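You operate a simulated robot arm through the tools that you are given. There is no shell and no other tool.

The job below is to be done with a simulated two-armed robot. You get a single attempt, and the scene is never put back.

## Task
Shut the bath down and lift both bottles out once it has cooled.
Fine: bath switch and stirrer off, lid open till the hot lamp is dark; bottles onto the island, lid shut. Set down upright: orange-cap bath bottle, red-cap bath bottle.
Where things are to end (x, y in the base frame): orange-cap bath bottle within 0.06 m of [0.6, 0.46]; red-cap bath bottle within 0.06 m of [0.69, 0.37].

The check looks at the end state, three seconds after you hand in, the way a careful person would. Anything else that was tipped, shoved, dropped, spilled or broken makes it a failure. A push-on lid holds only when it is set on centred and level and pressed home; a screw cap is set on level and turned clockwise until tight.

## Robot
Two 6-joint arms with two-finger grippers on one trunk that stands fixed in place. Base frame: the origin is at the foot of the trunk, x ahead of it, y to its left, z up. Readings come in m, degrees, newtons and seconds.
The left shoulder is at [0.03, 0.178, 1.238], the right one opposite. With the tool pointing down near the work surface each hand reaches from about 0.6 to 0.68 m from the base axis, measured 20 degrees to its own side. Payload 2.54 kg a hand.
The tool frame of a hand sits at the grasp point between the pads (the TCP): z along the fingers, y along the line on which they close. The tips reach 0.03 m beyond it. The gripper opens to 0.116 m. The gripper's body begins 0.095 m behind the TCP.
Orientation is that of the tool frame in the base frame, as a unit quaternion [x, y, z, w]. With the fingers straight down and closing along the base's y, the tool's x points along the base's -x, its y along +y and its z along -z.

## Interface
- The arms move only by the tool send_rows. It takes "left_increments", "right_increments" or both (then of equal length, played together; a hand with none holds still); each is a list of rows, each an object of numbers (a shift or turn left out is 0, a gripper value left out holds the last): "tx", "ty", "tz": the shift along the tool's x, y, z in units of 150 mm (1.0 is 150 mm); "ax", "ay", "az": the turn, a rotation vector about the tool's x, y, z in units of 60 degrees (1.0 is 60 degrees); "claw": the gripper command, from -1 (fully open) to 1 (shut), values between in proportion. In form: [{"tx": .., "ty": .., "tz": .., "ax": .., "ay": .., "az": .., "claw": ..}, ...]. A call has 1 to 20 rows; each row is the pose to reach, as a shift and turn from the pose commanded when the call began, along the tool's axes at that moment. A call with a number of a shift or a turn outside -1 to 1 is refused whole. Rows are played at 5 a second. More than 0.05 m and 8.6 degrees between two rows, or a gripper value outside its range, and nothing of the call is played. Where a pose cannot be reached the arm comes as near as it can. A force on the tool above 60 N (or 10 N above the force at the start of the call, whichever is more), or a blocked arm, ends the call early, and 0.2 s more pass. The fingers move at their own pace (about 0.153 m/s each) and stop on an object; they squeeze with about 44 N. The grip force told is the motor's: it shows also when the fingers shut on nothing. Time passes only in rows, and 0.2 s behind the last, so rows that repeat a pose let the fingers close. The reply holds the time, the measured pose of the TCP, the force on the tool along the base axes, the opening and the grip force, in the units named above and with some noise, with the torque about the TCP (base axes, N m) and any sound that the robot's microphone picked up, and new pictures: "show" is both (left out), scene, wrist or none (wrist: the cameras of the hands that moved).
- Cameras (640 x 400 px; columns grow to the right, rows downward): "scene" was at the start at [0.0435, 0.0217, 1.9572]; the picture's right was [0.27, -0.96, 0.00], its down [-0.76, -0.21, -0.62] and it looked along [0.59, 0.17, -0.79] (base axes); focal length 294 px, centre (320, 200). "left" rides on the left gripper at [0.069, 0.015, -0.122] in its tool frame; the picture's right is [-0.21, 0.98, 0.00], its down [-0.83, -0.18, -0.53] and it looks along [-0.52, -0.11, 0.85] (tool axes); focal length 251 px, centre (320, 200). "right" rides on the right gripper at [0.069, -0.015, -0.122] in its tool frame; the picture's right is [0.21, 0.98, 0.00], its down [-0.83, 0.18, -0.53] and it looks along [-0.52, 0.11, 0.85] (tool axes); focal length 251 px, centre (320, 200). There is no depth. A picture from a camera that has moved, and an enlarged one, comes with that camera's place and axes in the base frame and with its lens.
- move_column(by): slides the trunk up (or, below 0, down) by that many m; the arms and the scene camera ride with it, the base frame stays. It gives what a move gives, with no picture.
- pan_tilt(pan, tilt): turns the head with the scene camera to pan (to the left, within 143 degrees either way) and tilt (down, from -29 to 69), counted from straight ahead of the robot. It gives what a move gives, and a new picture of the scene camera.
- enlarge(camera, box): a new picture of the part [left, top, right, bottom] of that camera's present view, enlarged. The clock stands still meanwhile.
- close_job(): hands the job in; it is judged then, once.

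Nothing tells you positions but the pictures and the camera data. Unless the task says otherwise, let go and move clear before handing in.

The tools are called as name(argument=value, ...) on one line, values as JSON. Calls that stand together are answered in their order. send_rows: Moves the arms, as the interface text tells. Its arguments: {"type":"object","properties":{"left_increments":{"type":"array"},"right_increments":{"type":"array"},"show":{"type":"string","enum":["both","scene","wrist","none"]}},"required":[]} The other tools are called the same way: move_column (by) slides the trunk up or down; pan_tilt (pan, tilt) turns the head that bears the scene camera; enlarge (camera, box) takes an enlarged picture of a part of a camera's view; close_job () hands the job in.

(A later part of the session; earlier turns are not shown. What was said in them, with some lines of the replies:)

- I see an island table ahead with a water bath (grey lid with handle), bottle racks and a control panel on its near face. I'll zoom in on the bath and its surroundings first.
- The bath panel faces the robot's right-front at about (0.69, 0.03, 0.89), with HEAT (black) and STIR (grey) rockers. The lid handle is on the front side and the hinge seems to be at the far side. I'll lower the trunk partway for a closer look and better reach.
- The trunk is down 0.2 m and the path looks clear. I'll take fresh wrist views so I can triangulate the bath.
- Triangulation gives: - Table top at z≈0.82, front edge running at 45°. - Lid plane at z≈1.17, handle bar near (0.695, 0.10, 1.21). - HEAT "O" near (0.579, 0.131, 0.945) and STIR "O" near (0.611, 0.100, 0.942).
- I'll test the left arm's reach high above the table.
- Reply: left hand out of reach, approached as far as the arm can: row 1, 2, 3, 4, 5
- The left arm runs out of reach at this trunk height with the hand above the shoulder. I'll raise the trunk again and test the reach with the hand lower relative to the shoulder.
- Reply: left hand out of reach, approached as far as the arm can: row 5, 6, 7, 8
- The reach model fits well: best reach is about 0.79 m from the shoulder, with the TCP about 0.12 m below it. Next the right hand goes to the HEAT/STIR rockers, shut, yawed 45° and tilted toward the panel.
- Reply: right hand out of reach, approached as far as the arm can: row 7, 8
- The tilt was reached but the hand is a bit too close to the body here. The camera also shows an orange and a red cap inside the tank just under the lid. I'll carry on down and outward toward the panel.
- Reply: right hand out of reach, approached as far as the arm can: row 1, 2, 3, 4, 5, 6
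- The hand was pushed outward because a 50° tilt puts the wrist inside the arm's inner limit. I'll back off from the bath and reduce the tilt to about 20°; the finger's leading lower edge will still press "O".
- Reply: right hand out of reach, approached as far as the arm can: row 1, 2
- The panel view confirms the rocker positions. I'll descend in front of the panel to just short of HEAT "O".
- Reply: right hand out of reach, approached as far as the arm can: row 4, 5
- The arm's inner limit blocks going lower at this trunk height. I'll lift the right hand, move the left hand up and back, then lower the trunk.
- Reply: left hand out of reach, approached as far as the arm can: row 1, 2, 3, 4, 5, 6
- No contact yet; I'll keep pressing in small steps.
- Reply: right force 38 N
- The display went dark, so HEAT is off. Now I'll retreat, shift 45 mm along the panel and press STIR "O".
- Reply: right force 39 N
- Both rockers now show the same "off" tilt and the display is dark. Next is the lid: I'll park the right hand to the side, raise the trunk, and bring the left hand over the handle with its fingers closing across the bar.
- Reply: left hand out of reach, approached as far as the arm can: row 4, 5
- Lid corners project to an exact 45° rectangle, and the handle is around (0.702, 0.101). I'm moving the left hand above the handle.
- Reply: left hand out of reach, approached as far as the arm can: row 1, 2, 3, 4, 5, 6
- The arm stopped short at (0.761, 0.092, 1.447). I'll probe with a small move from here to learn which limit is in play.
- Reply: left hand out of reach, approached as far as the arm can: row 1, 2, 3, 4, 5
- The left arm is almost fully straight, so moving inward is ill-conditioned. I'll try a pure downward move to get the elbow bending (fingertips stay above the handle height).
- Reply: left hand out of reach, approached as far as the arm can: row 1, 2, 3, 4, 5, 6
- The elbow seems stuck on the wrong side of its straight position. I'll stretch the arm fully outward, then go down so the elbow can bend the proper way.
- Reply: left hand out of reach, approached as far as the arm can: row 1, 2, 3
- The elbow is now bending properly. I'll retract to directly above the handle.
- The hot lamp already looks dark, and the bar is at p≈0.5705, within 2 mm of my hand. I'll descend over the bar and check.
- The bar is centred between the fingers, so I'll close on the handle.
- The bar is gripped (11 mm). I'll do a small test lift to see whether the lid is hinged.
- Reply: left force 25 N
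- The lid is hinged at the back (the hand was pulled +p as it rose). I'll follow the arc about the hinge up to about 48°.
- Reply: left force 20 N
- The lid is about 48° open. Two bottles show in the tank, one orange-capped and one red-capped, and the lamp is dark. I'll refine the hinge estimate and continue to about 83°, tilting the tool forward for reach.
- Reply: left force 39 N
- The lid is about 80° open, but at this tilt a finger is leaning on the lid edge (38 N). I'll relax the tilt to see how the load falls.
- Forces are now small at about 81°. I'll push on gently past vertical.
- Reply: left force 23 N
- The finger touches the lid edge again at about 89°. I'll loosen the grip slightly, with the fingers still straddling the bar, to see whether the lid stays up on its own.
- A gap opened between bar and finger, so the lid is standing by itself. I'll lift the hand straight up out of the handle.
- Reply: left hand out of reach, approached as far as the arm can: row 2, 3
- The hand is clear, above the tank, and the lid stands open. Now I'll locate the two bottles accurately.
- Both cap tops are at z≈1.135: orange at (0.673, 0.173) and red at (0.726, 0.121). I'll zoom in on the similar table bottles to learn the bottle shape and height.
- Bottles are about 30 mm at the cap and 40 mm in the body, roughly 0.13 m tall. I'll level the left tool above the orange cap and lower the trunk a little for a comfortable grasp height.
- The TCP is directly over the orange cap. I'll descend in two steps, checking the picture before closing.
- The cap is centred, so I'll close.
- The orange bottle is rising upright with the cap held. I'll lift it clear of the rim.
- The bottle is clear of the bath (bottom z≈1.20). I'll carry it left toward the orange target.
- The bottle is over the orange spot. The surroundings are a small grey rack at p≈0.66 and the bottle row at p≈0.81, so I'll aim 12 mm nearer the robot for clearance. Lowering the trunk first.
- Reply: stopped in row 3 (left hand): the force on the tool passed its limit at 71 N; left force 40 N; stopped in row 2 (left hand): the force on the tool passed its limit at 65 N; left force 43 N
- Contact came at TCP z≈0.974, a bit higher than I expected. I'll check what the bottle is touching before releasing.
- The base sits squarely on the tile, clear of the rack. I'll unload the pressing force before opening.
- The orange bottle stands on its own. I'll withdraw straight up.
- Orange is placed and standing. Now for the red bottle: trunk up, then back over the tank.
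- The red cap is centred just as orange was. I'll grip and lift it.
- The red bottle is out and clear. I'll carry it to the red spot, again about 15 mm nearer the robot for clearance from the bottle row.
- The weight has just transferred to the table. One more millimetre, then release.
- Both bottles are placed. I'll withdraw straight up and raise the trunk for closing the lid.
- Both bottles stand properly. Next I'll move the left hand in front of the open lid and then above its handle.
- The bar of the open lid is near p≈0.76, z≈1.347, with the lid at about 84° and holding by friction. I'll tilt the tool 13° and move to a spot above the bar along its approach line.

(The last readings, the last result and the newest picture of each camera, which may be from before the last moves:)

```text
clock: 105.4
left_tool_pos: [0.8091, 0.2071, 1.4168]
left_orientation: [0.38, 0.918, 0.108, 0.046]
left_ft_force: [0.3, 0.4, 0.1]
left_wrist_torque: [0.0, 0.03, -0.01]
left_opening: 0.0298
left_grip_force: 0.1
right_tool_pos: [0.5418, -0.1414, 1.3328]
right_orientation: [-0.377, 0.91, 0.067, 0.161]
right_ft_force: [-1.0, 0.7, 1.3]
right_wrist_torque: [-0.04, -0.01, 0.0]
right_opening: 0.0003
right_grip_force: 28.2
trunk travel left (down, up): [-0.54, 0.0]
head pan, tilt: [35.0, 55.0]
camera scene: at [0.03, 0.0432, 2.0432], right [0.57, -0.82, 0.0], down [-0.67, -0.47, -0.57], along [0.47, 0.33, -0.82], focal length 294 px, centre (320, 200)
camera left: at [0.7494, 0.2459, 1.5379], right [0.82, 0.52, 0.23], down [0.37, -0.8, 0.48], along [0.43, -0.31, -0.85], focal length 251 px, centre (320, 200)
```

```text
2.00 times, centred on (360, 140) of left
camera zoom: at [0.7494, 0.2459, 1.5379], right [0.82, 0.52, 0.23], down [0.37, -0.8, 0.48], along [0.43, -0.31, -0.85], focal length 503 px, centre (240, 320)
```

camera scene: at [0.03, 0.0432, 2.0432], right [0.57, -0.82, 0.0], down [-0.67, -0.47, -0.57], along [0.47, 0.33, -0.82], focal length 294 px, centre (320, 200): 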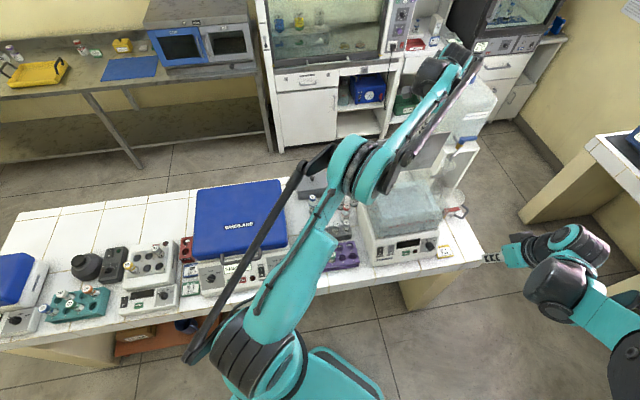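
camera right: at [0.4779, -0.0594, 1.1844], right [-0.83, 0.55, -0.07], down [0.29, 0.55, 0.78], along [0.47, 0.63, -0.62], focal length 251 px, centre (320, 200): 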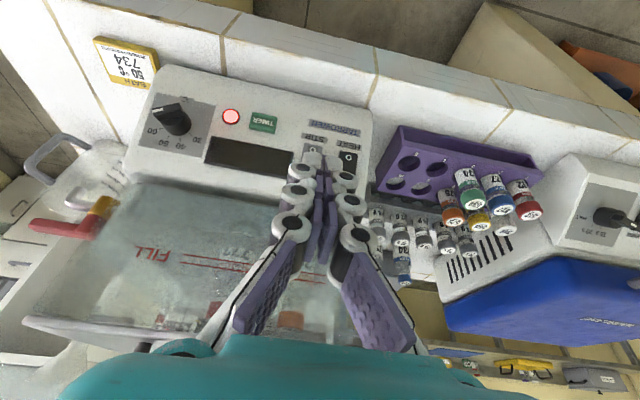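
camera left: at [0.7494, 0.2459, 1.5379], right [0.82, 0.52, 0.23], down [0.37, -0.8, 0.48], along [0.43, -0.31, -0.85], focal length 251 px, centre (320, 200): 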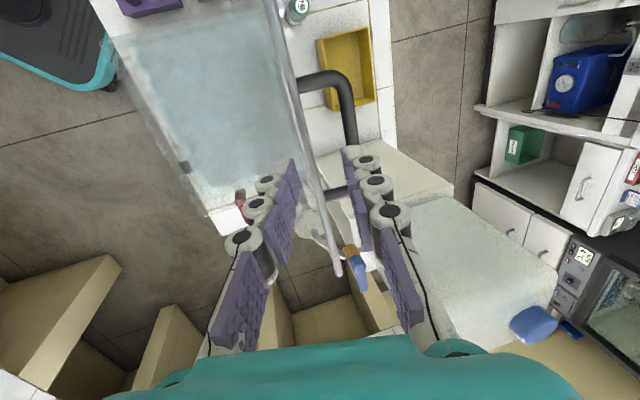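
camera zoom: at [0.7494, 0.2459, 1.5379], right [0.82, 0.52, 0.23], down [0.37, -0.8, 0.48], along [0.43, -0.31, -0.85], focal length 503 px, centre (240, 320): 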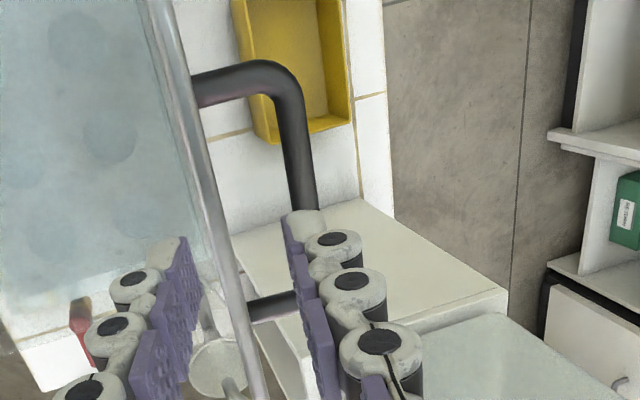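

The measured bar centre is p≈0.761, which matches. I'll shift the last 26 mm and then approach along the tool axis.

send_rows(left_increments=[{"ty": 0.085, "tz": 0.02}, {"ty": 0.172, "tz": 0.04}, {"ty": 0.172, "tz": 0.04}], show="wrist")

enlarge(camera="left", box=[240, 60, 440, 240])

```text
clock: 106.2
left_tool_pos: [0.8258, 0.2251, 1.416]
left_orientation: [0.38, 0.917, 0.108, 0.045]
left_ft_force: [0.5, -0.7, 0.6]
left_wrist_torque: [0.01, -0.04, 0.02]
left_opening: 0.0299
left_grip_force: 0.0
right_tool_pos: [0.5407, -0.1419, 1.3336]
right_orientation: [-0.377, 0.91, 0.067, 0.16]
right_ft_force: [-0.3, 0.2, 0.1]
right_wrist_torque: [0.0, -0.02, -0.01]
right_opening: 0.0
right_grip_force: 28.3
trunk travel left (down, up): [-0.54, 0.0]
head pan, tilt: [35.0, 55.0]
camera left: at [0.7674, 0.2636, 1.5385], right [0.82, 0.52, 0.23], down [0.37, -0.8, 0.48], along [0.43, -0.31, -0.85], focal length 251 px, centre (320, 200)
```

left: 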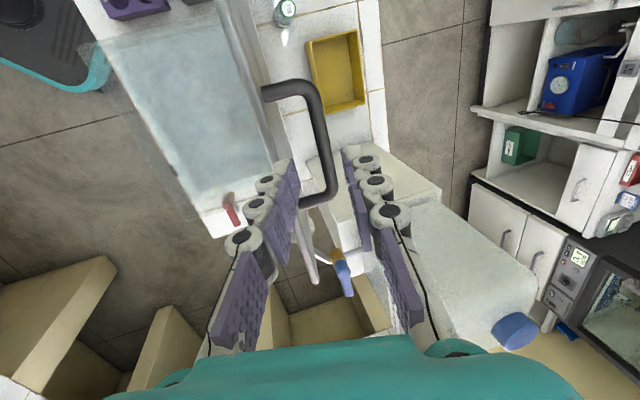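

```text
2.22 times, centred on (340, 150) of left
camera zoom: at [0.7674, 0.2636, 1.5385], right [0.82, 0.52, 0.23], down [0.37, -0.8, 0.48], along [0.43, -0.31, -0.85], focal length 559 px, centre (276, 311)
```

zoom: 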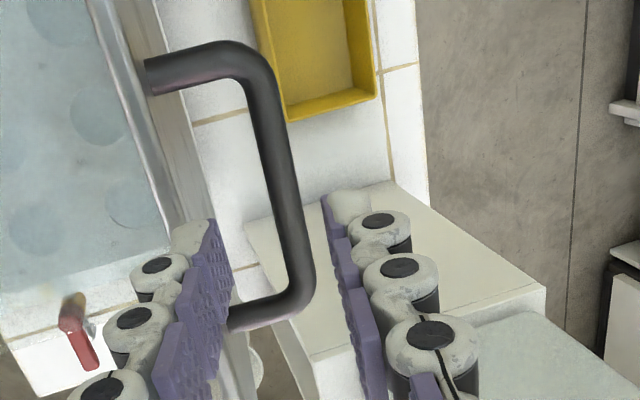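

The bar lies between the fingers, so I'm going in along the tool axis.

send_rows(left_increments=[{"tz": 0.1, "ty": 0.005}, {"tz": 0.2, "ty": 0.008}, {"tz": 0.3, "ty": 0.008}, {"tz": 0.38, "ty": 0.008}, {"tz": 0.38, "ty": 0.008}], show="wrist")

enlarge(camera="left", box=[240, 60, 440, 240])

```text
clock: 107.4
left_tool_pos: [0.8374, 0.236, 1.36]
left_orientation: [0.38, 0.918, 0.108, 0.044]
left_ft_force: [-0.9, -0.8, 0.4]
left_wrist_torque: [0.0, -0.01, -0.01]
left_opening: 0.03
left_grip_force: 0.0
right_tool_pos: [0.5409, -0.1421, 1.3325]
right_orientation: [-0.376, 0.91, 0.066, 0.16]
right_ft_force: [-0.6, -0.4, 0.1]
right_wrist_torque: [0.03, 0.0, -0.02]
right_opening: 0.0001
right_grip_force: 28.5
trunk travel left (down, up): [-0.54, 0.0]
head pan, tilt: [35.0, 55.0]
camera left: at [0.7779, 0.2748, 1.4825], right [0.82, 0.52, 0.23], down [0.37, -0.8, 0.48], along [0.43, -0.31, -0.85], focal length 251 px, centre (320, 200)
```

left: 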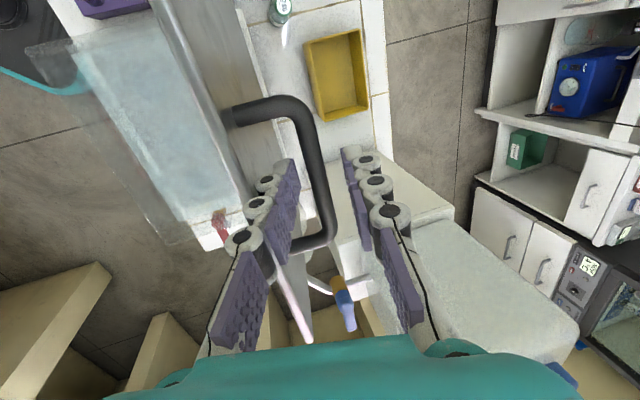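

```text
2.22 times, centred on (340, 150) of left
camera zoom: at [0.7779, 0.2748, 1.4825], right [0.82, 0.52, 0.23], down [0.37, -0.8, 0.48], along [0.43, -0.31, -0.85], focal length 559 px, centre (276, 311)
```

zoom: 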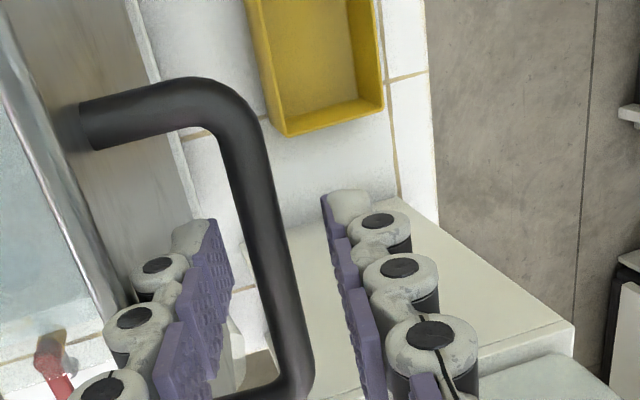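

send_rows(left_increments=[{"claw": 0.7}, {"claw": 1}, {"claw": 1}, {"claw": 1}], show="none")

send_rows(left_increments=[{"ty": -0.135, "tz": -0.039, "ax": 0.058}, {"ty": -0.271, "tz": -0.062, "ax": 0.108}, {"ty": -0.409, "tz": -0.067, "ax": 0.158}, {"ty": -0.545, "tz": -0.054, "ax": 0.225}, {"ty": -0.685, "tz": -0.026, "ax": 0.225}, {"ty": -0.82, "tz": 0.02, "ax": 0.225}, {"ty": -0.82, "tz": 0.02, "ax": 0.225}], show="both")

```text
clock: 108.4
left_tool_pos: [0.8368, 0.2379, 1.3608]
left_orientation: [0.38, 0.918, 0.108, 0.045]
left_ft_force: [-1.5, -0.3, -4.7]
left_wrist_torque: [0.04, 0.16, -0.73]
left_opening: 0.0111
left_grip_force: 39.0
right_tool_pos: [0.5412, -0.1424, 1.3324]
right_orientation: [-0.377, 0.91, 0.066, 0.16]
right_ft_force: [-1.2, 0.3, 0.7]
right_wrist_torque: [0.02, 0.04, 0.0]
right_opening: 0.0003
right_grip_force: 29.0
trunk travel left (down, up): [-0.54, 0.0]
head pan, tilt: [35.0, 55.0]
```

```text
clock: 110.0
left_tool_pos: [0.7534, 0.1534, 1.3276]
left_orientation: [0.383, 0.924, -0.001, -0.001]
left_ft_force: [0.6, 3.7, -4.2]
left_wrist_torque: [0.34, 0.23, -0.43]
left_opening: 0.0113
left_grip_force: 38.3
right_tool_pos: [0.5432, -0.1418, 1.3332]
right_orientation: [-0.376, 0.91, 0.066, 0.16]
right_ft_force: [0.2, -0.1, -0.5]
right_wrist_torque: [-0.03, 0.0, 0.0]
right_opening: 0.0
right_grip_force: 29.0
trunk travel left (down, up): [-0.54, 0.0]
head pan, tilt: [35.0, 55.0]
camera scene: at [0.0312, 0.0439, 2.0431], right [0.57, -0.82, 0.0], down [-0.67, -0.47, -0.57], along [0.47, 0.33, -0.82], focal length 294 px, centre (320, 200)
camera left: at [0.7155, 0.2119, 1.4499], right [0.84, 0.54, 0.0], down [0.46, -0.71, 0.53], along [0.29, -0.45, -0.85], focal length 251 px, centre (320, 200)
```

scene: 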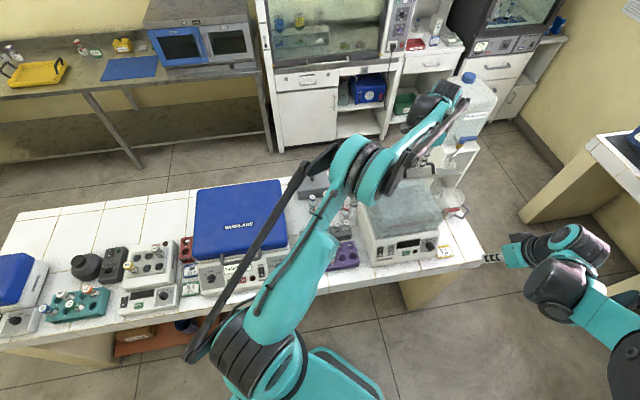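
left: 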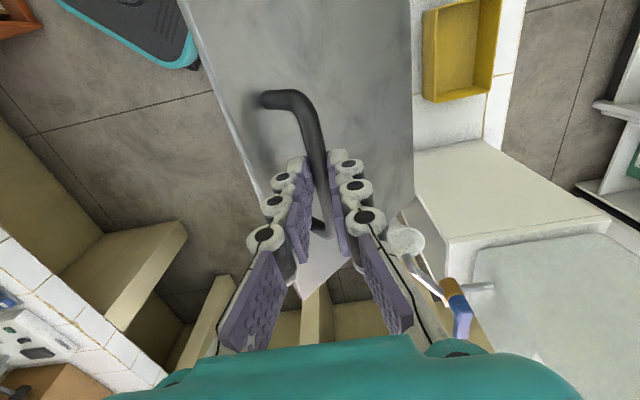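

Forces are low. I'll follow the arc down to closed.

send_rows(left_increments=[{"ty": -0.111, "tz": 0.09}, {"ty": -0.209, "tz": 0.193}, {"ty": -0.295, "tz": 0.307}, {"ty": -0.366, "tz": 0.43}, {"ty": -0.421, "tz": 0.561}, {"ty": -0.44, "tz": 0.62}, {"ty": -0.451, "tz": 0.659}, {"ty": -0.458, "tz": 0.69}, {"ty": -0.464, "tz": 0.718}, {"ty": -0.464, "tz": 0.718}], show="both")

enlarge(camera="scene", box=[340, 150, 480, 280])

```text
clock: 112.2
left_tool_pos: [0.7039, 0.104, 1.222]
left_orientation: [0.383, 0.924, -0.001, -0.001]
left_ft_force: [1.5, 2.3, -3.6]
left_wrist_torque: [0.0, -0.08, 0.01]
left_opening: 0.011
left_grip_force: 38.1
right_tool_pos: [0.5429, -0.1407, 1.3325]
right_orientation: [-0.377, 0.91, 0.066, 0.16]
right_ft_force: [0.0, 0.3, 0.4]
right_wrist_torque: [0.0, -0.01, 0.0]
right_opening: 0.0002
right_grip_force: 29.3
trunk travel left (down, up): [-0.54, 0.0]
head pan, tilt: [35.0, 55.0]
camera scene: at [0.031, 0.0434, 2.0431], right [0.57, -0.82, 0.0], down [-0.67, -0.47, -0.57], along [0.47, 0.33, -0.82], focal length 294 px, centre (320, 200)
camera left: at [0.6656, 0.162, 1.3428], right [0.84, 0.54, 0.0], down [0.46, -0.71, 0.53], along [0.29, -0.45, -0.85], focal length 251 px, centre (320, 200)
```

scene: 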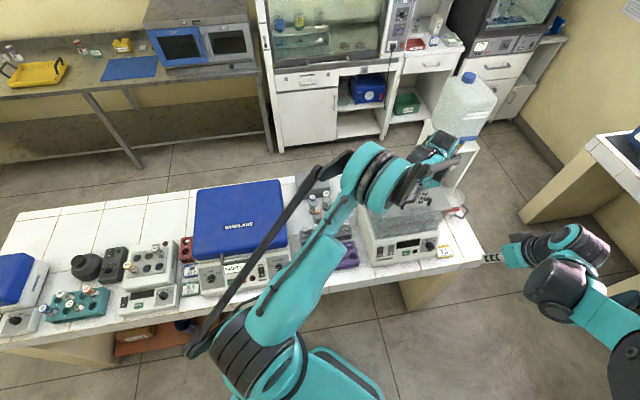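
left: 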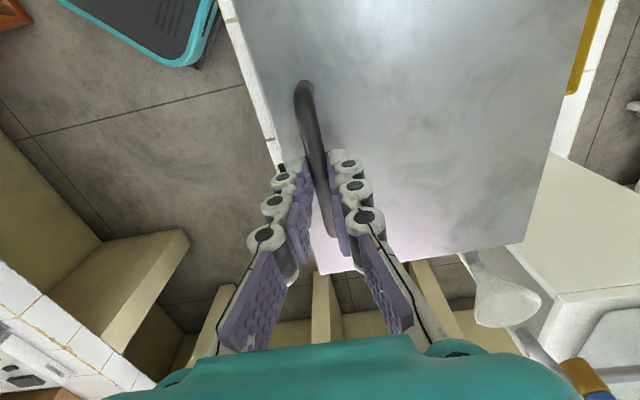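

```text
3.08 times, centred on (410, 215) of scene
camera zoom: at [0.031, 0.0434, 2.0431], right [0.57, -0.82, 0.0], down [-0.67, -0.47, -0.57], along [0.47, 0.33, -0.82], focal length 906 px, centre (43, 154)
```

zoom: 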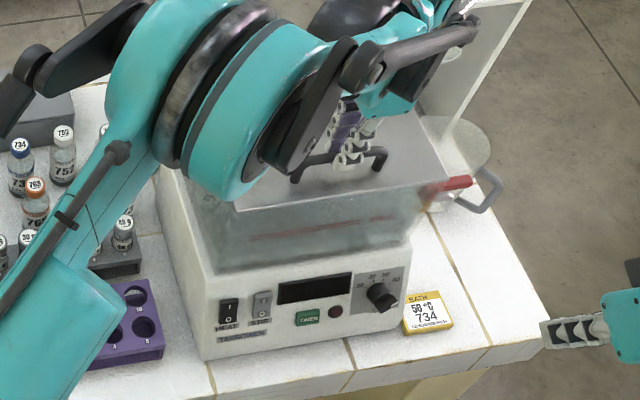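

The lid is nearly closed. I'll press gently to seat it.

send_rows(left_increments=[{"tz": 0.015}, {"tz": 0.03}, {"tz": 0.04}, {"tz": 0.04}], show="none")

```text
clock: 113.2
left_tool_pos: [0.7025, 0.1023, 1.2176]
left_orientation: [0.383, 0.924, 0.0, 0.001]
left_ft_force: [12.2, 3.1, 31.0]
left_wrist_torque: [0.02, -0.37, 0.01]
left_opening: 0.0116
left_grip_force: 38.3
right_tool_pos: [0.5409, -0.1424, 1.3338]
right_orientation: [-0.377, 0.91, 0.066, 0.161]
right_ft_force: [0.9, -0.4, -0.2]
right_wrist_torque: [0.0, 0.01, -0.01]
right_opening: 0.0002
right_grip_force: 28.7
trunk travel left (down, up): [-0.54, 0.0]
head pan, tilt: [35.0, 55.0]
```

The lid is seated, with a firm stop at 31 N. I'll ease off, open and lift away.

send_rows(left_increments=[{"tz": -0.018}, {"tz": -0.018, "claw": 0.6}, {"tz": -0.018, "claw": 0.3}, {"tz": -0.018, "claw": 0.0}, {"tz": -0.018, "claw": 0.0}], show="none")

send_rows(left_increments=[{"tz": -0.15}, {"tz": -0.35}, {"tz": -0.6}, {"tz": -0.8}, {"tz": -0.8}], show="both")

enlarge(camera="left", box=[200, 0, 480, 200])

```text
clock: 114.4
left_tool_pos: [0.7023, 0.1021, 1.2178]
left_orientation: [0.383, 0.924, 0.0, 0.0]
left_ft_force: [0.0, 0.8, -1.4]
left_wrist_torque: [-0.03, 0.01, 0.0]
left_opening: 0.058
left_grip_force: 0.1
right_tool_pos: [0.5405, -0.1422, 1.3322]
right_orientation: [-0.377, 0.91, 0.066, 0.161]
right_ft_force: [-0.3, -0.1, -0.1]
right_wrist_torque: [-0.01, -0.04, 0.01]
right_opening: 0.0001
right_grip_force: 28.6
trunk travel left (down, up): [-0.54, 0.0]
head pan, tilt: [35.0, 55.0]
```

```text
clock: 115.6
left_tool_pos: [0.7044, 0.1025, 1.339]
left_orientation: [0.383, 0.924, -0.001, 0.0]
left_ft_force: [0.1, -0.4, 0.1]
left_wrist_torque: [-0.01, 0.04, 0.01]
left_opening: 0.0582
left_grip_force: 0.1
right_tool_pos: [0.5414, -0.141, 1.3325]
right_orientation: [-0.377, 0.91, 0.067, 0.16]
right_ft_force: [0.4, -0.5, -2.1]
right_wrist_torque: [-0.04, 0.01, 0.0]
right_opening: 0.0
right_grip_force: 28.7
trunk travel left (down, up): [-0.54, 0.0]
head pan, tilt: [35.0, 55.0]
camera scene: at [0.0307, 0.0428, 2.0431], right [0.57, -0.82, 0.0], down [-0.67, -0.47, -0.57], along [0.47, 0.33, -0.82], focal length 294 px, centre (320, 200)
camera left: at [0.6659, 0.1614, 1.4604], right [0.84, 0.54, 0.0], down [0.46, -0.71, 0.53], along [0.29, -0.45, -0.85], focal length 251 px, centre (320, 200)
```

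scene: 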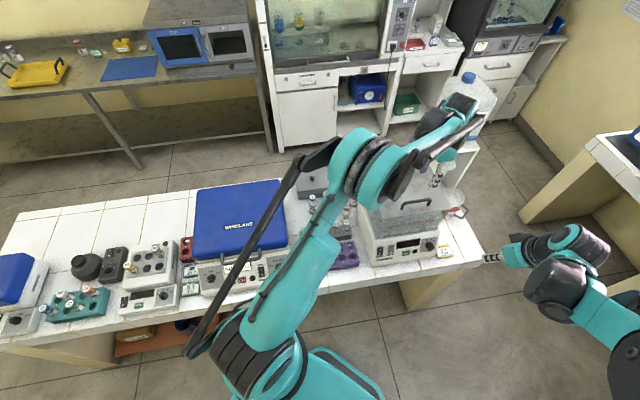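
left: 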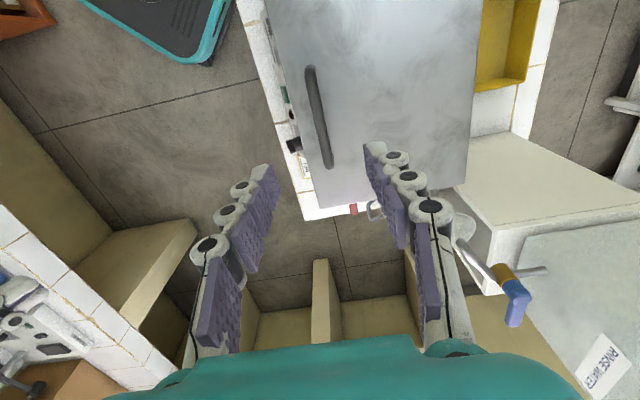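

```text
2.00 times, centred on (340, 100) of left
camera zoom: at [0.6659, 0.1614, 1.4604], right [0.84, 0.54, 0.0], down [0.46, -0.71, 0.53], along [0.29, -0.45, -0.85], focal length 503 px, centre (280, 400)
```

zoom: 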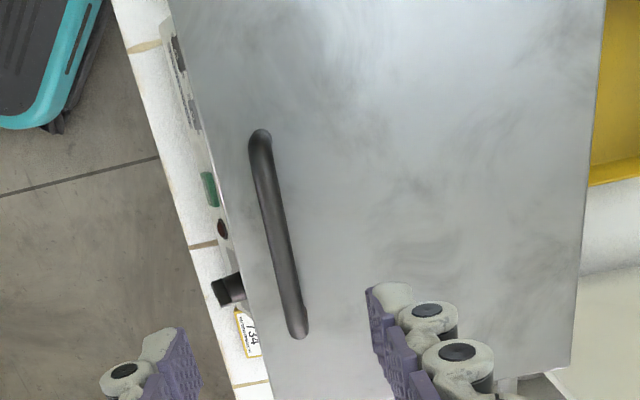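

The lid is shut. I'll move the left arm aside for a final look at everything.

send_rows(left_increments=[{"tx": 0.19, "tz": -0.05}, {"tx": 0.38, "tz": -0.1}, {"tx": 0.57, "tz": -0.15}, {"tx": 0.76, "tz": -0.2}, {"tx": 0.943, "tz": -0.25}, {"tx": 0.943, "tz": -0.25}], show="none")

send_rows(left_increments=[{"tx": 0.2, "ty": -0.15}, {"tx": 0.4, "ty": -0.3}, {"tx": 0.6, "ty": -0.3}, {"tx": 0.8, "ty": -0.3}, {"tx": 0.8, "ty": -0.3}], show="wrist")

pan_tilt(pan=18, tilt=50)

enlarge(camera="scene", box=[220, 140, 440, 280])

```text
clock: 117.0
left_tool_pos: [0.6038, 0.2035, 1.3763]
left_orientation: [0.382, 0.924, -0.001, 0.0]
left_ft_force: [-0.3, -0.6, -1.1]
left_wrist_torque: [0.02, 0.03, -0.01]
left_opening: 0.058
left_grip_force: 0.0
right_tool_pos: [0.5418, -0.1417, 1.333]
right_orientation: [-0.377, 0.91, 0.066, 0.161]
right_ft_force: [0.1, -0.3, -0.4]
right_wrist_torque: [-0.05, 0.03, 0.02]
right_opening: 0.0001
right_grip_force: 29.0
trunk travel left (down, up): [-0.54, 0.0]
head pan, tilt: [35.0, 55.0]
```

```text
clock: 118.2
left_tool_pos: [0.4869, 0.2552, 1.3764]
left_orientation: [0.383, 0.924, -0.001, 0.0]
left_ft_force: [0.1, 0.0, 0.5]
left_wrist_torque: [0.03, 0.01, 0.02]
left_opening: 0.058
left_grip_force: 0.1
right_tool_pos: [0.5425, -0.1427, 1.3326]
right_orientation: [-0.376, 0.91, 0.066, 0.161]
right_ft_force: [0.4, 0.2, 0.2]
right_wrist_torque: [0.0, -0.02, 0.02]
right_opening: 0.0001
right_grip_force: 28.1
trunk travel left (down, up): [-0.54, 0.0]
head pan, tilt: [35.0, 55.0]
camera left: at [0.4488, 0.3144, 1.4977], right [0.84, 0.54, 0.0], down [0.46, -0.71, 0.53], along [0.29, -0.45, -0.85], focal length 251 px, centre (320, 200)
```

left: 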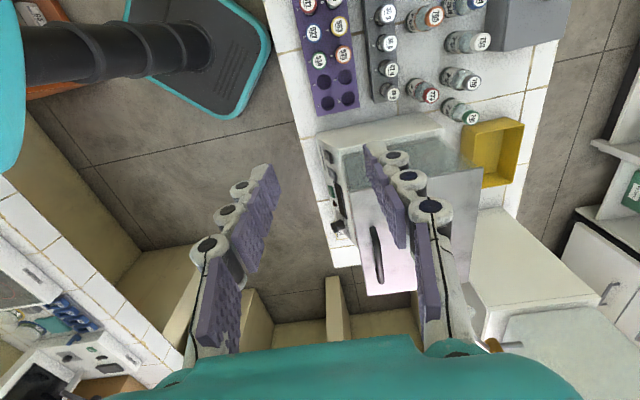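

```text
clock: 119.0
left_tool_pos: [0.4876, 0.2565, 1.3774]
left_orientation: [0.383, 0.924, -0.001, 0.0]
left_ft_force: [0.3, 0.0, 0.9]
left_wrist_torque: [0.01, -0.03, -0.02]
left_opening: 0.0577
left_grip_force: 0.1
right_tool_pos: [0.5419, -0.1418, 1.334]
right_orientation: [-0.377, 0.91, 0.065, 0.16]
right_ft_force: [0.6, 0.2, -0.3]
right_wrist_torque: [-0.01, -0.02, 0.0]
right_opening: 0.0002
right_grip_force: 28.3
trunk travel left (down, up): [-0.54, 0.0]
head pan, tilt: [18.0, 50.0]
camera scene: at [0.0444, 0.0256, 2.0496], right [0.31, -0.95, 0.0], down [-0.73, -0.24, -0.64], along [0.61, 0.2, -0.77], focal length 294 px, centre (320, 200)
```

scene: 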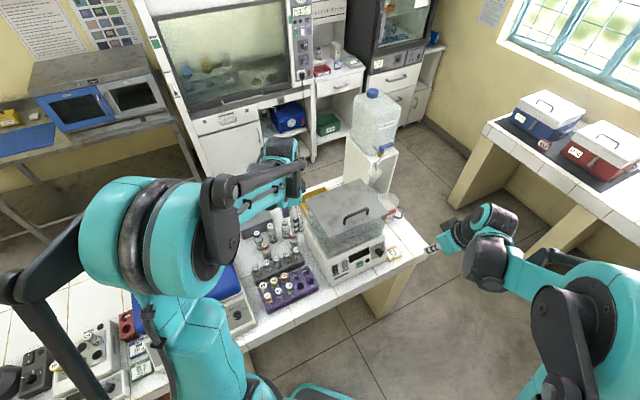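

```text
2.86 times, centred on (330, 210) of scene
camera zoom: at [0.0444, 0.0256, 2.0496], right [0.31, -0.95, 0.0], down [-0.73, -0.24, -0.64], along [0.61, 0.2, -0.77], focal length 841 px, centre (291, 171)
```

zoom: 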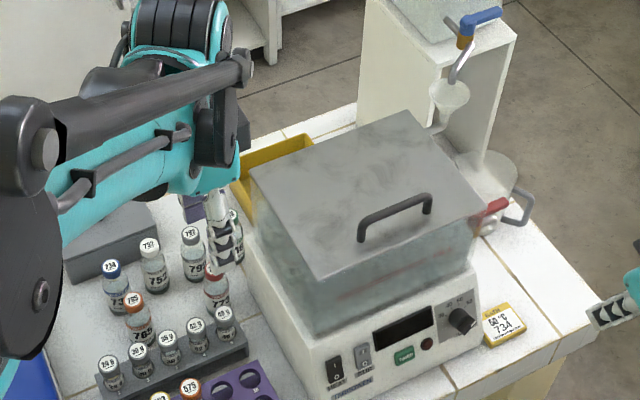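

enlarge(camera="scene", box=[325, 235, 400, 285])

enlarge(camera="left", box=[280, 0, 540, 200])

```text
8.00 times, centred on (362, 260) of scene
camera zoom: at [0.0444, 0.0256, 2.0496], right [0.31, -0.95, 0.0], down [-0.73, -0.24, -0.64], along [0.61, 0.2, -0.77], focal length 2356 px, centre (-20, -280)
```

zoom: 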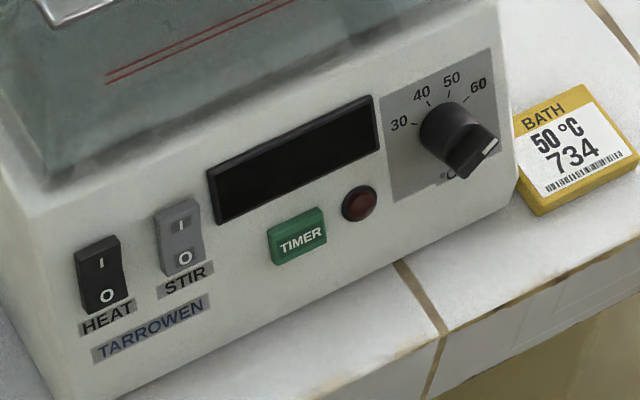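

```text
2.00 times, centred on (410, 100) of left
camera zoom: at [0.4487, 0.3153, 1.4977], right [0.84, 0.54, 0.0], down [0.46, -0.71, 0.53], along [0.29, -0.45, -0.85], focal length 503 px, centre (140, 400)
```

zoom: 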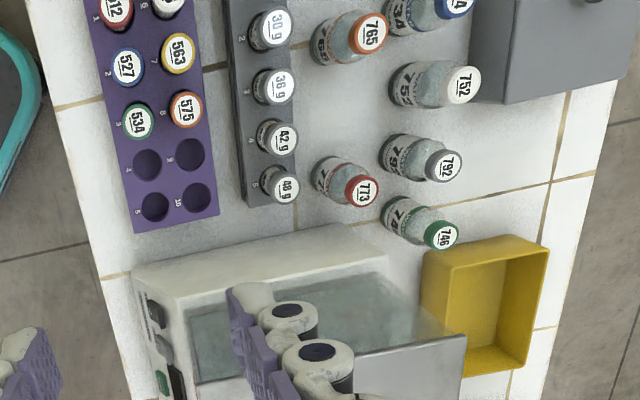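

Both rockers are off, the lamp and display are dark, and the lid is shut. The orange bottle (765) and red bottle (773) stand upright about 10–14 mm from their targets, nothing else has moved, and both hands are clear. I'm handing in.

close_job()

```text
The job is handed in.
```

The bath is shut down and both bottles are out on the island, so I've handed the job in. The result of the check hasn't come back.

- **Bath:** the HEAT and STIR switches are both off, and the display and the hot lamp are dark. The lamp was already dark when I opened the lid, and it stayed dark while I took the bottles out.
- **Bottles:** both were set down standing upright, within the 0.06 m limit. I set each slightly nearer the robot to keep it clear of the row of bottles behind.

| Bottle | Set down at (x, y) | Distance from target |
|---|---|---|
| Orange cap (765) | (0.593, 0.453) | about 10 mm |
| Red cap (773) | (0.682, 0.360) | about 14 mm |

- **Lid:** it is shut; I pressed it down until it stopped firmly.
- **Surroundings:** in the final pictures nothing else on the island looked moved, tipped or spilled, and both hands are clear.

While setting down the orange bottle, the hand pressed it onto the table harder than intended (about 70 N at peak). I eased off before letting go, and the bottle stood normally afterwards.
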